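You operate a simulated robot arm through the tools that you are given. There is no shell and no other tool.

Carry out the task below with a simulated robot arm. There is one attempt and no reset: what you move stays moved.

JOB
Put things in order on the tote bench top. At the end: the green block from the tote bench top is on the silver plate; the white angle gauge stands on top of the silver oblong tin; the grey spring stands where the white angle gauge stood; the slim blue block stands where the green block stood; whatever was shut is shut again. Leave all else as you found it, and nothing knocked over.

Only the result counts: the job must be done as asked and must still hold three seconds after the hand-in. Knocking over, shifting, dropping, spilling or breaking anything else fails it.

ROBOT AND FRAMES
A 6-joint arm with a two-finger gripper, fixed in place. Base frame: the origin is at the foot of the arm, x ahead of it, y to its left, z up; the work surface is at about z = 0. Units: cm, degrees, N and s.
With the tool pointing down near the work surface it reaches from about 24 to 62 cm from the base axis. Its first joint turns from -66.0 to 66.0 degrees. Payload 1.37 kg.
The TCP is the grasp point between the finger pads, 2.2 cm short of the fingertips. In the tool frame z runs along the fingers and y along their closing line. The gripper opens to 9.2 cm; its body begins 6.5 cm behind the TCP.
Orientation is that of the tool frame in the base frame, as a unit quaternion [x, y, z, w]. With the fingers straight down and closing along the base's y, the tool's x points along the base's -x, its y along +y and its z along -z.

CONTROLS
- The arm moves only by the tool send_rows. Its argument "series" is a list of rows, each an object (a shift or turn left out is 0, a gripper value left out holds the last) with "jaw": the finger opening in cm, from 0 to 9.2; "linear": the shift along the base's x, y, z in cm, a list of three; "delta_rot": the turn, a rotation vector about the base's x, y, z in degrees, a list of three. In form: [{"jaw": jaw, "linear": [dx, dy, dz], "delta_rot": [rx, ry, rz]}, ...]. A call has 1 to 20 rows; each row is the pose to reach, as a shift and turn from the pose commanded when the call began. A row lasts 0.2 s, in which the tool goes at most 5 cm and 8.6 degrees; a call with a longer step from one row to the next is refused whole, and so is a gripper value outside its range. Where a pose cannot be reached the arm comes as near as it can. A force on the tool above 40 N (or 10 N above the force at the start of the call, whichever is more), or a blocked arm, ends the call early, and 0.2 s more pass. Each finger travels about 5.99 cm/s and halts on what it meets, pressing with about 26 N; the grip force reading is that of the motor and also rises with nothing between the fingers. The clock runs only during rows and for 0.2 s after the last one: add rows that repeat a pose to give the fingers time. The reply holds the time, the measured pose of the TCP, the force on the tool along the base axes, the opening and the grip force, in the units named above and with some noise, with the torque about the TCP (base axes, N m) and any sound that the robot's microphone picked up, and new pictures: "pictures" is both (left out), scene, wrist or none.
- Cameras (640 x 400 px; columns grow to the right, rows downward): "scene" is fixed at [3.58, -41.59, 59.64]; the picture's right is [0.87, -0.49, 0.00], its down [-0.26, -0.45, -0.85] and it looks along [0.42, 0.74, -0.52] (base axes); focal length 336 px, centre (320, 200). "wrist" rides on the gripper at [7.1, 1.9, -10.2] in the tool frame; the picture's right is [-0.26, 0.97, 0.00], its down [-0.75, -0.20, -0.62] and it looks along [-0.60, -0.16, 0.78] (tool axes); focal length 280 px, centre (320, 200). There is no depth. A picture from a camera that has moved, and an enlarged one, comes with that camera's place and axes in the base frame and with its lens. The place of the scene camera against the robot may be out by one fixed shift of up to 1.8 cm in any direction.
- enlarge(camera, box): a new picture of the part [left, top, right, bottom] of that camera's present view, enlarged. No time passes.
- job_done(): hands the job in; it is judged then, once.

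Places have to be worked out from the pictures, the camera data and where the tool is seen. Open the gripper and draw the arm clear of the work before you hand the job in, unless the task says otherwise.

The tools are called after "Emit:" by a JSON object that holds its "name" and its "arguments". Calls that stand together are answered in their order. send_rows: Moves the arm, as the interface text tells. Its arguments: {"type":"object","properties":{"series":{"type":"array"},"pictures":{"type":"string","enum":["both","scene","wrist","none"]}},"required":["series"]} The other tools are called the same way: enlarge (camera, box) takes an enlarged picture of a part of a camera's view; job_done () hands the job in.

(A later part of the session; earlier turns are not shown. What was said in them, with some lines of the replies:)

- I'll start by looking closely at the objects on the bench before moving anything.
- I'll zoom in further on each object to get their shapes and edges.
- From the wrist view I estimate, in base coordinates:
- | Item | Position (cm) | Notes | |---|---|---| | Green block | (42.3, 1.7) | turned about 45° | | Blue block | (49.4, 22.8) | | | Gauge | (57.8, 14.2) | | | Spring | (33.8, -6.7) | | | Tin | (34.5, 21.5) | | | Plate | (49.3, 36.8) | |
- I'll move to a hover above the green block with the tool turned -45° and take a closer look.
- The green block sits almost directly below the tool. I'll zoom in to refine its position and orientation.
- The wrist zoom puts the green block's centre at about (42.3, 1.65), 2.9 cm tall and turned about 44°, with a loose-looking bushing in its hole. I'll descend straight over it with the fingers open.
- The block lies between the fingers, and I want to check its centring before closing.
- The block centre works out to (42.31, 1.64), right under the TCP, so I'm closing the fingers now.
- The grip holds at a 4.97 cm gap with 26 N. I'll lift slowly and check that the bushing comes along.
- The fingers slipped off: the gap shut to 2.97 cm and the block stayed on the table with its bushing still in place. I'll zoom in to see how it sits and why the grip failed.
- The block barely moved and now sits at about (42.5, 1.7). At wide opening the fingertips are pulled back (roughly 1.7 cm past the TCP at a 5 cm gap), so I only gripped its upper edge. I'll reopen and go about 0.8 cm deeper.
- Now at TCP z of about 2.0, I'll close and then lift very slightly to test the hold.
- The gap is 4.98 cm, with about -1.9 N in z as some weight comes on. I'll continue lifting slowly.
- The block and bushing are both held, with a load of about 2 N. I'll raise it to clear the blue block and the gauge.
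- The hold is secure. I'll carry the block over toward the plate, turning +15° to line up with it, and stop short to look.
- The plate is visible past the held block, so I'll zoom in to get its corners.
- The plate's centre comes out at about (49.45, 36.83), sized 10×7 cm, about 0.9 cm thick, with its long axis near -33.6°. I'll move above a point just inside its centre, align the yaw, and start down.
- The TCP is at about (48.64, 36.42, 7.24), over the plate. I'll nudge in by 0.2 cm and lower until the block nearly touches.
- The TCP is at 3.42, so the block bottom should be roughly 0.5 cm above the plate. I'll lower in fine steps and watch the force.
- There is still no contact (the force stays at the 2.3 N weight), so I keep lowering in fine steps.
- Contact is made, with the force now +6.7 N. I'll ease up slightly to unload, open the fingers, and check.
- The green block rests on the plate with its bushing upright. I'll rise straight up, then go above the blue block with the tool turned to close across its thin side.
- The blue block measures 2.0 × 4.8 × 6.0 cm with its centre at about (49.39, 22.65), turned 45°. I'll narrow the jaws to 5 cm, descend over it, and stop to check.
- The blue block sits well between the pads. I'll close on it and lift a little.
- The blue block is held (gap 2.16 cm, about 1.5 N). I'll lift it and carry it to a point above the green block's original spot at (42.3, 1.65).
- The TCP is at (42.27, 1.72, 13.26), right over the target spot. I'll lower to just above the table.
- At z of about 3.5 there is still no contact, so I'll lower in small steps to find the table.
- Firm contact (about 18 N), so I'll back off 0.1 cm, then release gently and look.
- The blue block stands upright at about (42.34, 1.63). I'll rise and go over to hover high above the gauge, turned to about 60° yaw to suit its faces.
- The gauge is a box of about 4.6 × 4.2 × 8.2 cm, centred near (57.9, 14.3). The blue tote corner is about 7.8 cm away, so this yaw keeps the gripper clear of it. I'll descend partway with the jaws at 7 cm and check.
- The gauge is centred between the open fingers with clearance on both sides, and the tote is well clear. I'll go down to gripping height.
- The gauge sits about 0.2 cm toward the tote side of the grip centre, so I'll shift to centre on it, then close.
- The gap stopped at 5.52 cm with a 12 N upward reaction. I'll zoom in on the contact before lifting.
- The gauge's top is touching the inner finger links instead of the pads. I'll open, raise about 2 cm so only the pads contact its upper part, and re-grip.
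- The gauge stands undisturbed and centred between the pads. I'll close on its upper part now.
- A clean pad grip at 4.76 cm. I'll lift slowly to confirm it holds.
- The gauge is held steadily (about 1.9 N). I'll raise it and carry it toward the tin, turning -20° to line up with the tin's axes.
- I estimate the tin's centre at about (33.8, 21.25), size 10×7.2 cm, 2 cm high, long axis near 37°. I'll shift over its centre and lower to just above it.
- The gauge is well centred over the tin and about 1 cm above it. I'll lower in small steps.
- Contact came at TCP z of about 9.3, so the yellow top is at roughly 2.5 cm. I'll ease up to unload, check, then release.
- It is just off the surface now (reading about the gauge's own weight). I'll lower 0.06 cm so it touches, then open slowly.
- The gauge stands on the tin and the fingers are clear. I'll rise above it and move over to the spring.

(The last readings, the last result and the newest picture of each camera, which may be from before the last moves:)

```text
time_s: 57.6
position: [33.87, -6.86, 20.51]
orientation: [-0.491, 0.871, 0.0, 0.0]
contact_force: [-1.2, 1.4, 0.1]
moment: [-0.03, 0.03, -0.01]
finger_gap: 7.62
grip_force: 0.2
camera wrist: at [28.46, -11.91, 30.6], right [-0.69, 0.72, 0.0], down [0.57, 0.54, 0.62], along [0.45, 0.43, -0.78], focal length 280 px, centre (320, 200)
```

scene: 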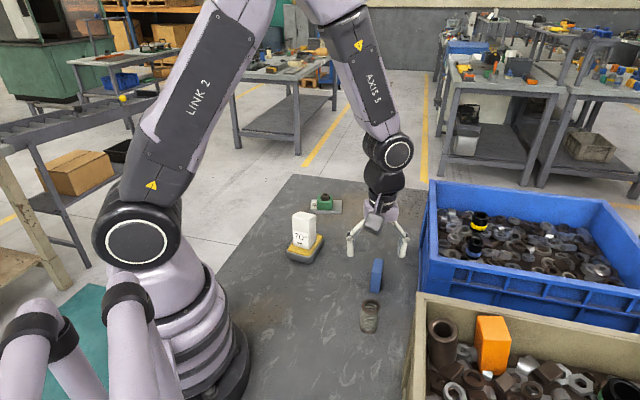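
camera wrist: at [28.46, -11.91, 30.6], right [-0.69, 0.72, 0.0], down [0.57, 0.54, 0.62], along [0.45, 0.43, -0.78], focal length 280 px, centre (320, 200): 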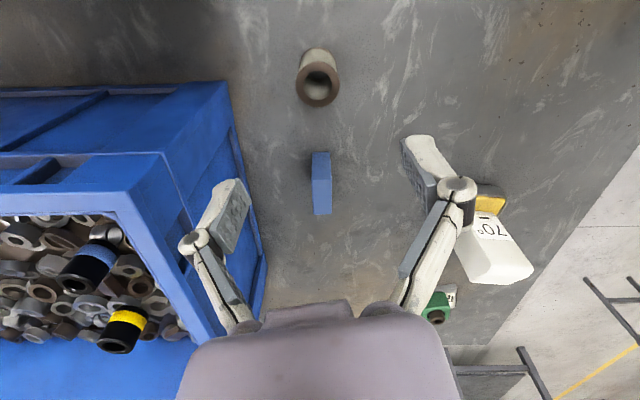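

Emit:
{"name": "enlarge", "arguments": {"camera": "wrist", "box": [270, 30, 370, 130]}}

Emit:
{"name": "enlarge", "arguments": {"camera": "scene", "box": [270, 180, 430, 350]}}

```text
4.00 times, centred on (320, 80) of wrist
camera zoom: at [28.46, -11.91, 30.6], right [-0.69, 0.72, 0.0], down [0.57, 0.54, 0.62], along [0.45, 0.43, -0.78], focal length 1122 px, centre (320, 680)
```

zoom: 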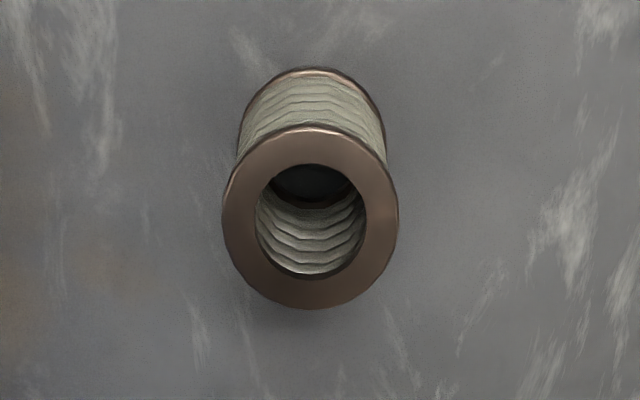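

```text
2.35 times, centred on (350, 265) of scene
camera zoom: at [3.58, -41.59, 59.64], right [0.87, -0.49, 0.0], down [-0.26, -0.45, -0.85], along [0.42, 0.74, -0.52], focal length 790 px, centre (249, 47)
```

zoom: 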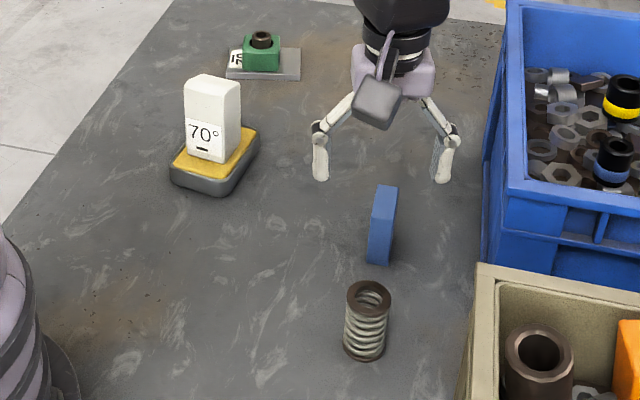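

The spring is upright, 3.7 cm across and 6.2 cm tall, centred at about (33.75, -7.1). I'll correct by 0.33 cm and descend over it with the jaws at 6.5 cm.

Emit:
{"name": "send_rows", "arguments": {"series": [{"jaw": 6.5, "linear": [-0.02, -0.2, -3.0]}, {"jaw": 6.5, "linear": [-0.04, -0.33, -7.0]}, {"linear": [-0.04, -0.33, -10.5]}, {"linear": [-0.04, -0.33, -13.5]}, {"linear": [-0.04, -0.33, -15.3]}, {"linear": [-0.04, -0.33, -16.1]}, {"linear": [-0.04, -0.33, -16.1]}]}}

Emit:
{"name": "enlarge", "arguments": {"camera": "wrist", "box": [190, 70, 450, 310]}}

```text
time_s: 59.2
position: [33.79, -7.15, 4.31]
orientation: [-0.49, 0.872, 0.0, -0.001]
contact_force: [-0.1, -0.6, -0.3]
moment: [0.01, -0.02, 0.0]
finger_gap: 6.5
grip_force: 0.0
camera wrist: at [28.42, -12.1, 14.41], right [-0.69, 0.73, 0.0], down [0.57, 0.54, 0.62], along [0.45, 0.43, -0.78], focal length 280 px, centre (320, 200)
```

scene: 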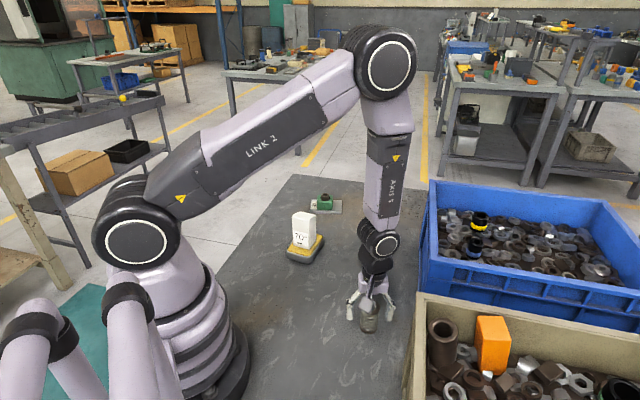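
wrist: 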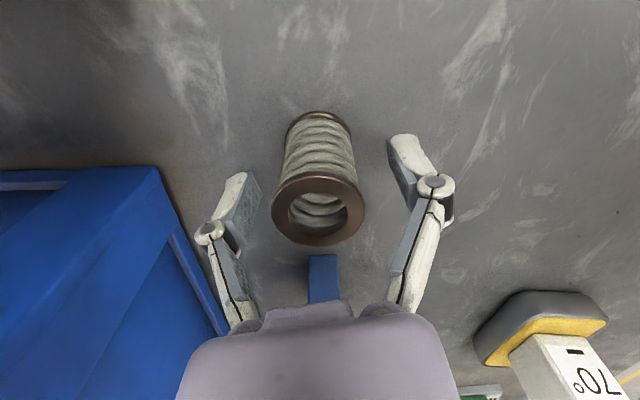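

```text
1.67 times, centred on (320, 190) of wrist
camera zoom: at [28.42, -12.1, 14.41], right [-0.69, 0.73, 0.0], down [0.57, 0.54, 0.62], along [0.45, 0.43, -0.78], focal length 467 px, centre (320, 217)
```

zoom: 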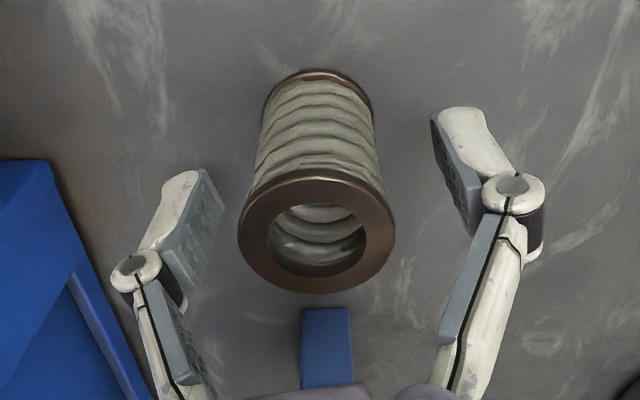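

The spring is centred between the pads, so I'm closing on it.

Emit:
{"name": "send_rows", "arguments": {"series": [{"jaw": 5.0}, {"jaw": 4.0}, {"jaw": 3.2}, {"jaw": 2.5}, {"jaw": 2.5}, {"jaw": 2.5}]}}

Emit:
{"name": "enlarge", "arguments": {"camera": "wrist", "box": [190, 70, 450, 310]}}

Emit:
{"name": "enlarge", "arguments": {"camera": "scene", "box": [330, 240, 420, 350]}}

```text
time_s: 60.6
position: [33.78, -7.17, 4.31]
orientation: [-0.49, 0.872, 0.0, 0.001]
contact_force: [0.0, 0.2, 5.0]
moment: [0.02, 0.01, -0.01]
finger_gap: 3.63
grip_force: 26.0
camera wrist: at [28.43, -12.1, 14.44], right [-0.69, 0.73, 0.0], down [0.57, 0.54, 0.62], along [0.45, 0.43, -0.78], focal length 280 px, centre (320, 200)
```

scene: 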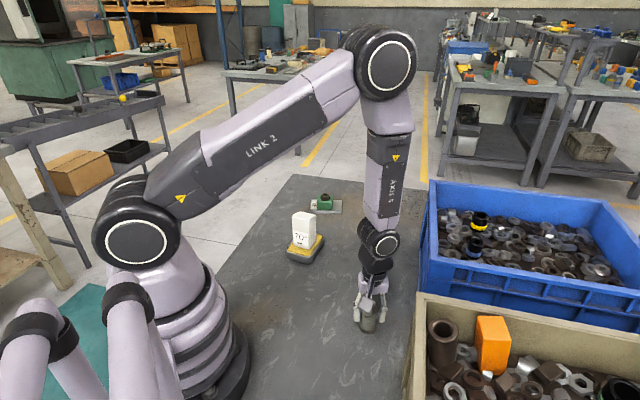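
wrist: 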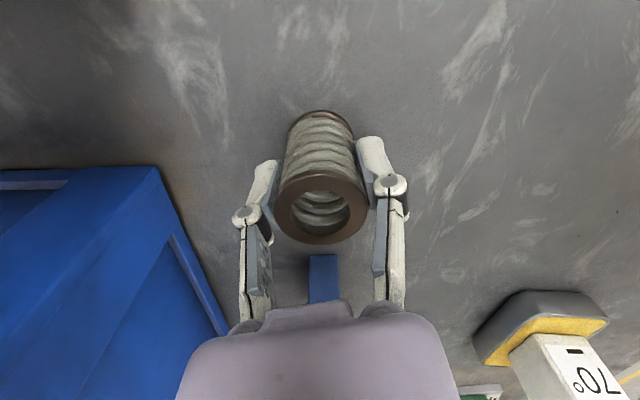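

```text
1.67 times, centred on (320, 190) of wrist
camera zoom: at [28.43, -12.1, 14.44], right [-0.69, 0.73, 0.0], down [0.57, 0.54, 0.62], along [0.45, 0.43, -0.78], focal length 467 px, centre (320, 217)
```

zoom: 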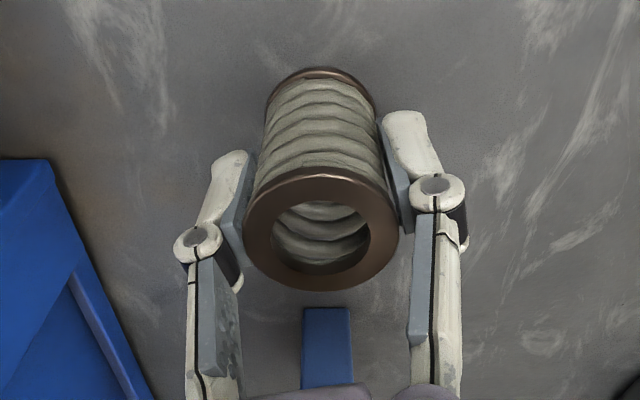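

```text
3.64 times, centred on (375, 295) of scene
camera zoom: at [3.58, -41.59, 59.64], right [0.87, -0.49, 0.0], down [-0.26, -0.45, -0.85], along [0.42, 0.74, -0.52], focal length 1221 px, centre (120, -146)
```

zoom: 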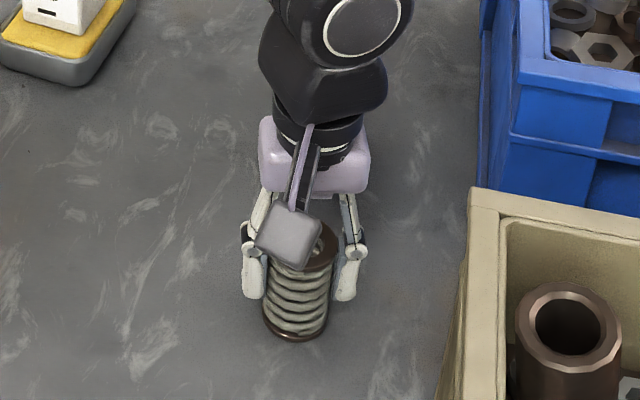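

The grip reads 3.63 cm, matching the spring. I'll lift slowly to check.

Emit:
{"name": "send_rows", "arguments": {"series": [{"linear": [0, 0, 0.2]}, {"linear": [0, 0, 0.5]}, {"linear": [0, 0, 0.9]}, {"linear": [0, 0, 1.4]}, {"linear": [0, 0, 2.0]}, {"linear": [0, 0, 2.0]}]}}

Emit:
{"name": "enlarge", "arguments": {"camera": "wrist", "box": [190, 70, 450, 310]}}

```text
time_s: 62.0
position: [33.77, -7.05, 6.37]
orientation: [-0.49, 0.872, 0.0, 0.0]
contact_force: [-0.4, 0.0, -1.3]
moment: [0.01, -0.01, 0.02]
finger_gap: 3.62
grip_force: 26.4
camera wrist: at [28.39, -12.12, 16.5], right [-0.69, 0.73, 0.0], down [0.57, 0.54, 0.62], along [0.45, 0.43, -0.78], focal length 280 px, centre (320, 200)
```

scene: 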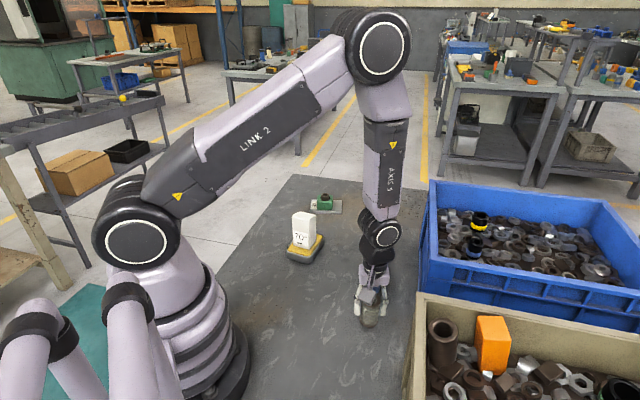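
wrist: 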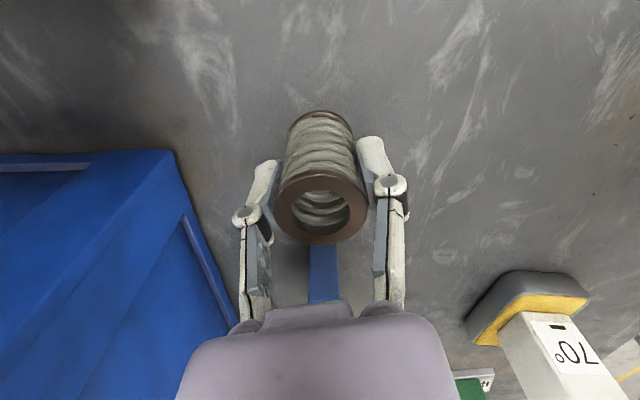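

```text
1.67 times, centred on (320, 190) of wrist
camera zoom: at [28.39, -12.12, 16.5], right [-0.69, 0.73, 0.0], down [0.57, 0.54, 0.62], along [0.45, 0.43, -0.78], focal length 467 px, centre (320, 217)
```

zoom: 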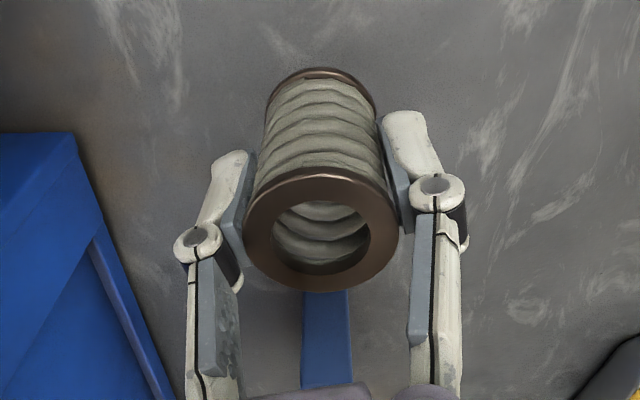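

The spring is held firmly and vertical. I'll lift it above the blue block and carry it over to where the gauge stood.

Emit:
{"name": "send_rows", "arguments": {"series": [{"linear": [0, 0, 1.0]}, {"linear": [0, 0, 3.5]}, {"linear": [0, 0, 6.5]}, {"linear": [0, 0, 9.5]}, {"linear": [0, 0, 11.0]}, {"linear": [0.7, 0.6, 11.0]}, {"linear": [2.7, 2.4, 11.0]}, {"linear": [5.1, 4.5, 11.0]}, {"linear": [7.5, 6.7, 11.0]}, {"linear": [9.9, 8.8, 11.0]}, {"linear": [12.3, 10.9, 11.0]}, {"linear": [14.7, 13.1, 11.0]}, {"linear": [17.1, 15.2, 11.0]}, {"linear": [19.5, 17.3, 11.0]}, {"linear": [21.9, 19.5, 11.0]}, {"linear": [23.6, 21.0, 11.0]}, {"linear": [24.25, 21.55, 11.0]}, {"linear": [24.25, 21.55, 11.0]}]}}

```text
time_s: 65.8
position: [58.12, 14.38, 17.35]
orientation: [-0.491, 0.871, 0.001, 0.0]
contact_force: [0.0, -0.1, -0.4]
moment: [-0.04, 0.06, 0.0]
finger_gap: 3.63
grip_force: 25.9
camera wrist: at [52.73, 9.38, 27.45], right [-0.69, 0.73, 0.0], down [0.57, 0.54, 0.62], along [0.45, 0.43, -0.78], focal length 280 px, centre (320, 200)
```

scene: 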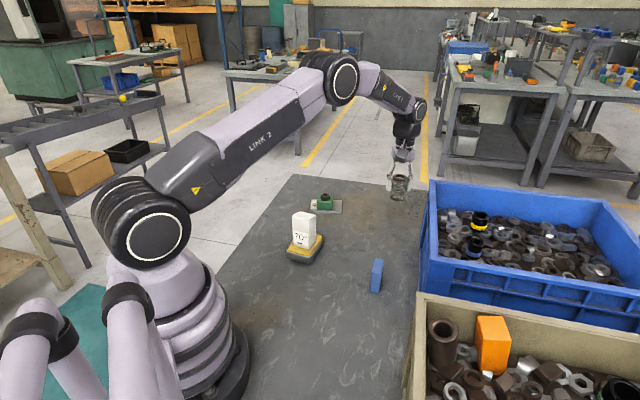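
wrist: 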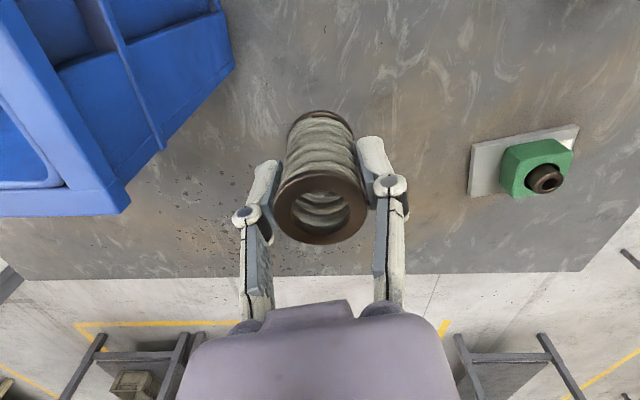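

I'm over the target with the TCP at (58.04, 14.46) and the tote clear to the left. I'll lower to just above the table.

Emit:
{"name": "send_rows", "arguments": {"series": [{"linear": [0, 0, -3.0]}, {"linear": [0, 0, -6.5]}, {"linear": [0, 0, -9.5]}, {"linear": [0, 0, -11.5]}, {"linear": [0, 0, -12.4]}, {"linear": [0, 0, -12.6]}, {"linear": [0, 0, -12.6]}]}}

```text
time_s: 67.4
position: [58.05, 14.43, 4.77]
orientation: [-0.49, 0.872, 0.0, 0.0]
contact_force: [1.0, 0.7, -1.3]
moment: [0.01, 0.02, -0.05]
finger_gap: 3.61
grip_force: 25.8
camera wrist: at [52.73, 9.44, 14.81], right [-0.69, 0.73, 0.0], down [0.57, 0.54, 0.62], along [0.45, 0.43, -0.78], focal length 280 px, centre (320, 200)
```

scene: 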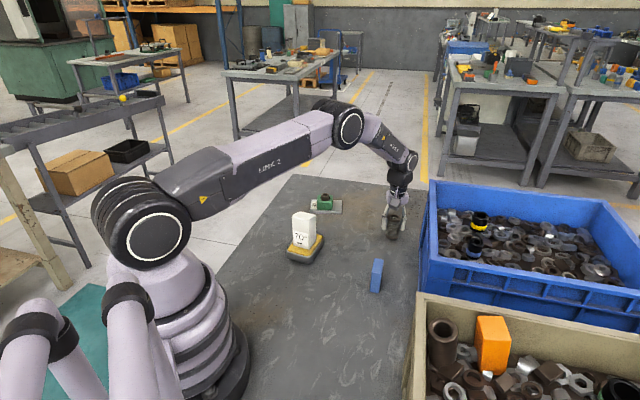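
wrist: 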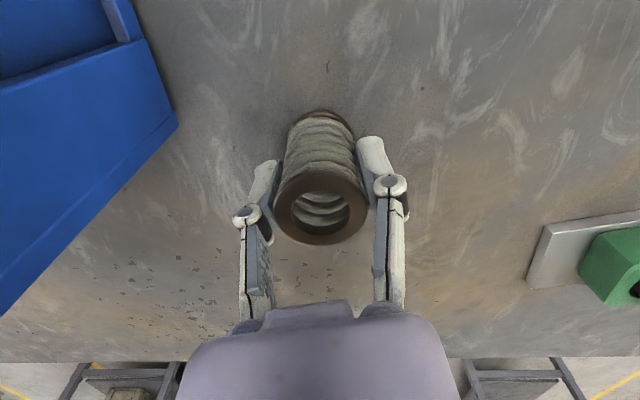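

About 0.35 cm remains, so I'll lower in small steps until touching.

Emit:
{"name": "send_rows", "arguments": {"series": [{"linear": [0, 0, -0.12]}, {"linear": [0, 0, -0.22]}, {"linear": [0, 0, -0.3]}], "pictures": "none"}}

```text
time_s: 68.2
position: [58.1, 14.4, 4.52]
orientation: [-0.491, 0.871, 0.0, 0.0]
contact_force: [-0.2, 0.7, -0.8]
moment: [0.03, 0.03, -0.01]
finger_gap: 3.64
grip_force: 26.3
```

No contact yet, so I'm lowering further in 0.05 cm steps.

Emit:
{"name": "send_rows", "arguments": {"series": [{"linear": [0, 0, -0.05]}, {"linear": [0, 0, -0.1]}, {"linear": [0, 0, -0.14]}], "pictures": "none"}}

```text
time_s: 69.0
position: [58.16, 14.46, 4.38]
orientation: [-0.49, 0.872, 0.0, 0.002]
contact_force: [-0.8, 0.1, 5.2]
moment: [0.0, 0.07, 0.01]
finger_gap: 3.6
grip_force: 26.1
```

Light contact at +5.2 N. I'll open the fingers slowly and check that the spring stands.

Emit:
{"name": "send_rows", "arguments": {"series": [{"linear": [0, 0, 0.03]}, {"linear": [0, 0, 0.03]}, {"jaw": 3.9, "linear": [0, 0, 0.03]}, {"jaw": 4.4, "linear": [0, 0, 0.03]}, {"jaw": 5.2, "linear": [0, 0, 0.03]}, {"jaw": 6.2, "linear": [0, 0, 0.03]}, {"jaw": 6.6, "linear": [0, 0, 0.03]}, {"jaw": 6.6, "linear": [0, 0, 0.03]}]}}

Emit:
{"name": "enlarge", "arguments": {"camera": "scene", "box": [355, 170, 435, 260]}}

```text
time_s: 70.8
position: [58.01, 14.48, 4.44]
orientation: [-0.49, 0.872, 0.0, 0.0]
contact_force: [-0.2, 0.4, -0.8]
moment: [0.02, 0.01, 0.02]
finger_gap: 6.59
grip_force: 0.0
camera wrist: at [52.66, 9.39, 14.41], right [-0.69, 0.73, 0.0], down [0.57, 0.54, 0.62], along [0.45, 0.43, -0.78], focal length 280 px, centre (320, 200)
```

scene: 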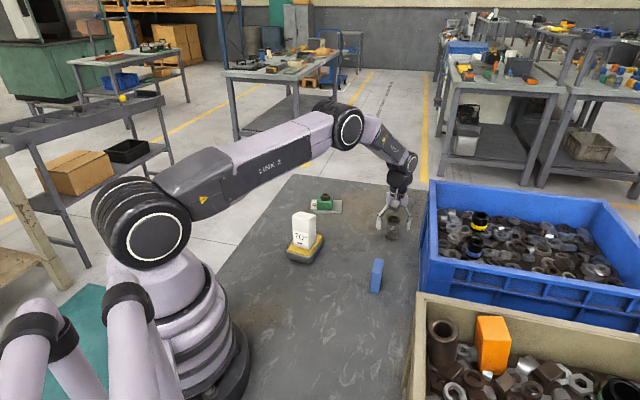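
wrist: 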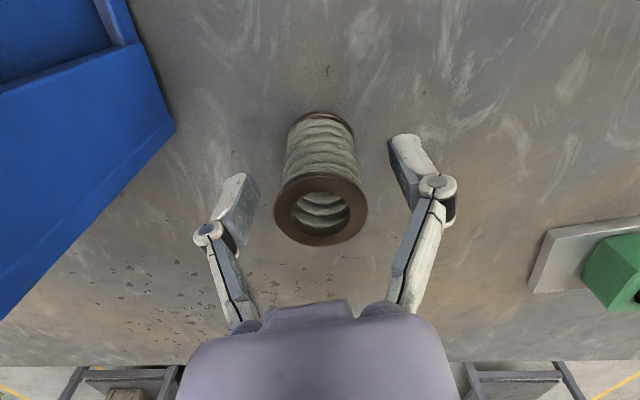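

```text
4.44 times, centred on (395, 215) of scene
camera zoom: at [3.58, -41.59, 59.64], right [0.87, -0.49, 0.0], down [-0.26, -0.45, -0.85], along [0.42, 0.74, -0.52], focal length 1492 px, centre (-13, 133)
```

zoom: 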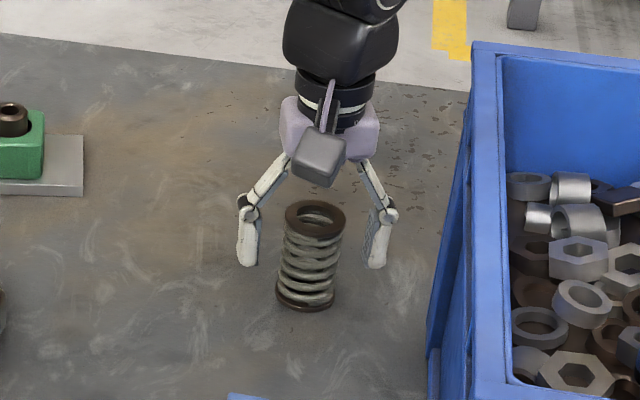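

The spring stands upright on its own. I'll rise straight up, then draw the arm back to a clear high position to inspect everything.

Emit:
{"name": "send_rows", "arguments": {"series": [{"linear": [0, 0, 1.5]}, {"linear": [0, 0, 4.5]}, {"linear": [0, 0, 9.0]}, {"linear": [0, 0, 13.5]}, {"linear": [0, 0, 18.0]}, {"linear": [0, 0, 22.0]}, {"linear": [-3.5, -0.5, 23.0], "delta_rot": [0, 0, -7]}, {"linear": [-7.0, -1.0, 23.0], "delta_rot": [0, 0, -14]}, {"linear": [-10.5, -1.5, 23.0], "delta_rot": [0, 0, -21]}, {"linear": [-14.0, -2.0, 23.0], "delta_rot": [0, 0, -28]}, {"linear": [-17.5, -2.5, 23.0], "delta_rot": [0, 0, -35]}, {"linear": [-21.0, -2.5, 23.0], "delta_rot": [0, 0, -42]}, {"linear": [-24.0, -2.5, 23.0], "delta_rot": [0, 0, -50]}, {"linear": [-26.0, -2.5, 23.0], "delta_rot": [0, 0, -58]}, {"linear": [-26.0, -2.5, 23.0], "delta_rot": [0, 0, -58.7]}]}}

Emit:
{"name": "enlarge", "arguments": {"camera": "scene", "box": [270, 170, 430, 330]}}

Emit:
{"name": "enlarge", "arguments": {"camera": "wrist", "box": [120, 0, 520, 280]}}

```text
time_s: 74.0
position: [32.15, 12.12, 27.35]
orientation: [0.001, 1.0, 0.0, -0.001]
contact_force: [0.4, 0.1, 0.7]
moment: [-0.03, 0.02, -0.02]
finger_gap: 6.59
grip_force: 0.1
camera wrist: at [24.93, 13.99, 37.46], right [0.26, 0.96, 0.0], down [0.75, -0.21, 0.63], along [0.6, -0.16, -0.78], focal length 280 px, centre (320, 200)
```

scene: 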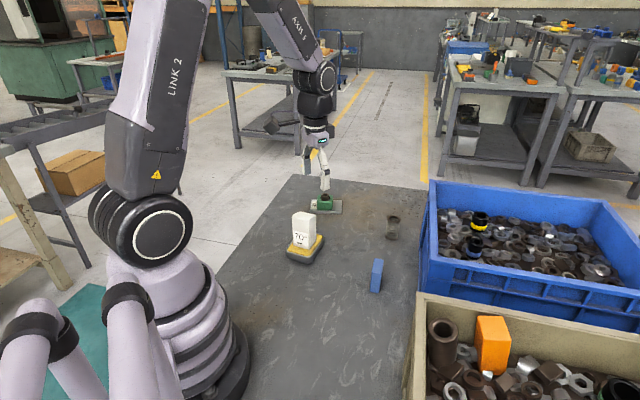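
wrist: 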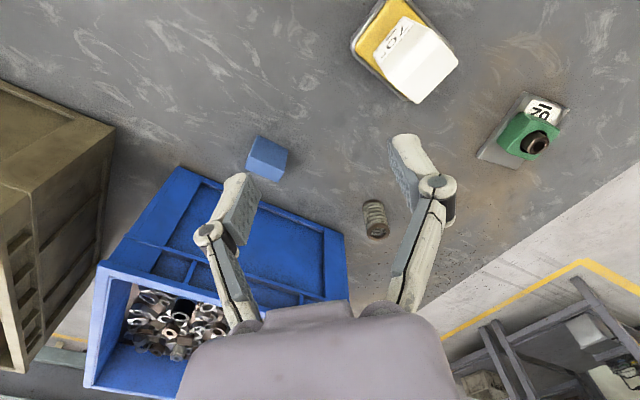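

```text
2.50 times, centred on (350, 250) of scene
camera zoom: at [3.58, -41.59, 59.64], right [0.87, -0.49, 0.0], down [-0.26, -0.45, -0.85], along [0.42, 0.74, -0.52], focal length 839 px, centre (245, 75)
```

zoom: 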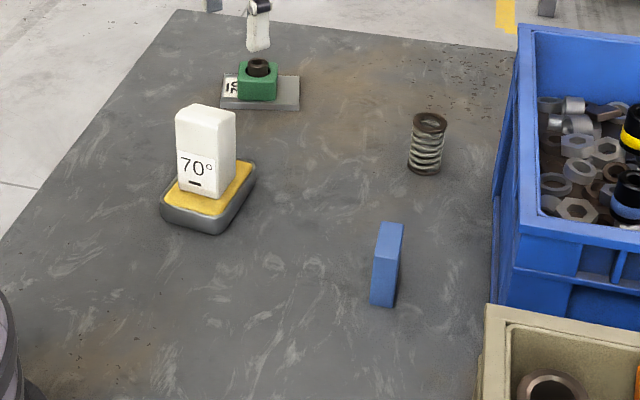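

```text
1.43 times, centred on (320, 140) of wrist
camera zoom: at [24.93, 13.99, 37.46], right [0.26, 0.96, 0.0], down [0.75, -0.21, 0.63], along [0.6, -0.16, -0.78], focal length 401 px, centre (320, 286)
```

zoom: 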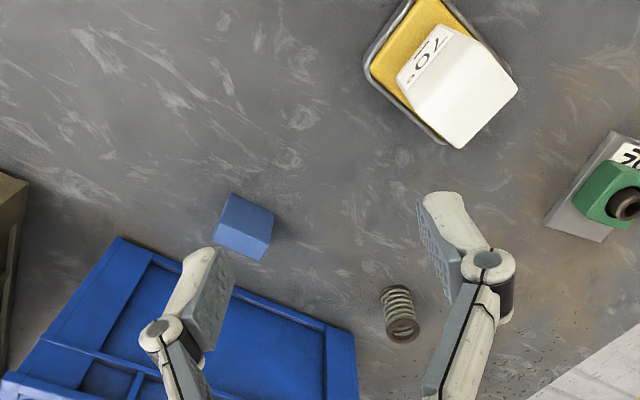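

Everything looks right from here. I'll compare the tin and plate against their starting positions and check the blue block once more before handing in.

Emit:
{"name": "enlarge", "arguments": {"camera": "scene", "box": [280, 220, 344, 270]}}

Emit:
{"name": "enlarge", "arguments": {"camera": "scene", "box": [300, 190, 364, 240]}}

Emit:
{"name": "enlarge", "arguments": {"camera": "scene", "box": [320, 250, 440, 350]}}

Emit:
{"name": "enlarge", "arguments": {"camera": "scene", "box": [370, 195, 418, 255]}}

```text
8.00 times, centred on (312, 245) of scene
camera zoom: at [3.58, -41.59, 59.64], right [0.87, -0.49, 0.0], down [-0.26, -0.45, -0.85], along [0.42, 0.74, -0.52], focal length 2686 px, centre (384, -160)
```

zoom: 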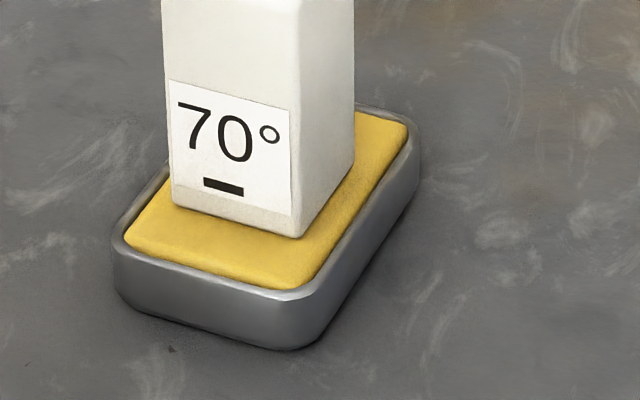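

```text
8.00 times, centred on (332, 215) of scene
camera zoom: at [3.58, -41.59, 59.64], right [0.87, -0.49, 0.0], down [-0.26, -0.45, -0.85], along [0.42, 0.74, -0.52], focal length 2686 px, centre (224, 80)
```

zoom: 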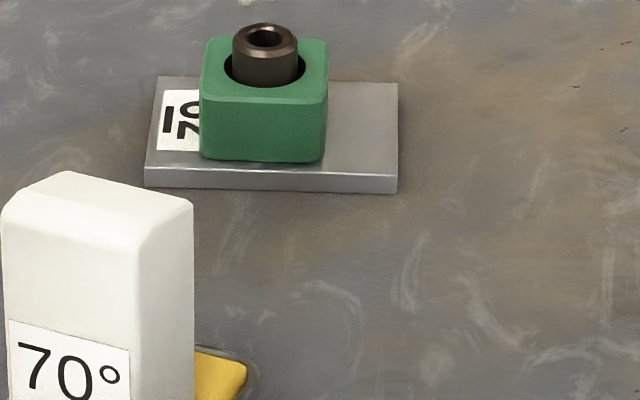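

```text
4.00 times, centred on (380, 300) of scene
camera zoom: at [3.58, -41.59, 59.64], right [0.87, -0.49, 0.0], down [-0.26, -0.45, -0.85], along [0.42, 0.74, -0.52], focal length 1343 px, centre (80, -200)
```

zoom: 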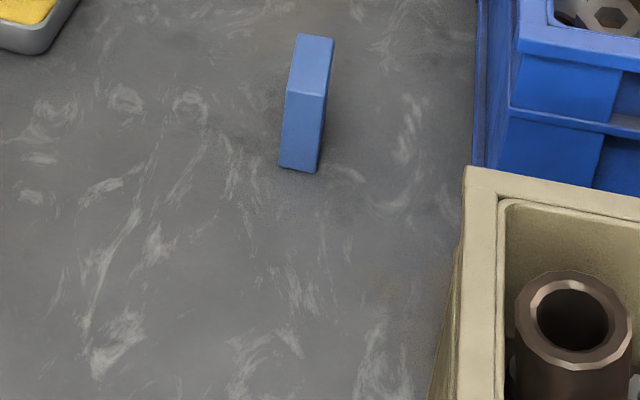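

```text
6.67 times, centred on (394, 225) of scene
camera zoom: at [3.58, -41.59, 59.64], right [0.87, -0.49, 0.0], down [-0.26, -0.45, -0.85], along [0.42, 0.74, -0.52], focal length 2238 px, centre (-173, 33)
```

zoom: 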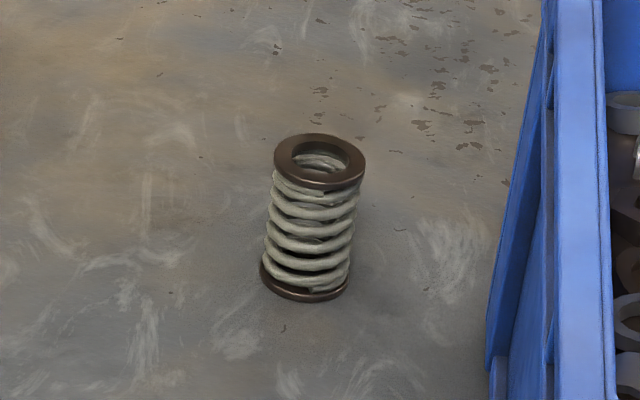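

All four items are in place and upright: the green block with its bushing on the plate, the gauge on the tin, the spring on the gauge's old spot, and the blue block on the green block's old spot. The tin and plate haven't moved from their starting pixels, and nothing on the bench had been shut. The gripper is open and the arm is clear, so I'm handing in the job.

Emit:
{"name": "job_done", "arguments": {}}

```text
The job is handed in.
```

I've handed the job in, with everything you asked for in place on the tote bench top. In the last pictures before hand-in, everything I moved was standing upright, and the tin and plate had not moved. I haven't had the judging result.

- **Green block:** it sits on the silver plate, with the loose bushing still upright in its hole.
- **White angle gauge:** it stands near the centre of the silver oblong tin, on its yellow top.
- **Grey spring:** it stands where the gauge stood, within a few millimetres by the pictures.
- **Slim blue block:** it stands where the green block stood, also within a few millimetres.
- **Shut items:** nothing I handled was shut or had to be opened, so there was nothing to shut again.

Two grips needed a second try. My first grip on the green block was too shallow and slipped, so it stayed on the bench and shifted about 2 mm before I picked it up properly. My first grip on the gauge caught it too low, so I opened the fingers and took it again higher up. Neither was knocked over or dropped.

The gripper was open and the arm clear of the work at hand-in.
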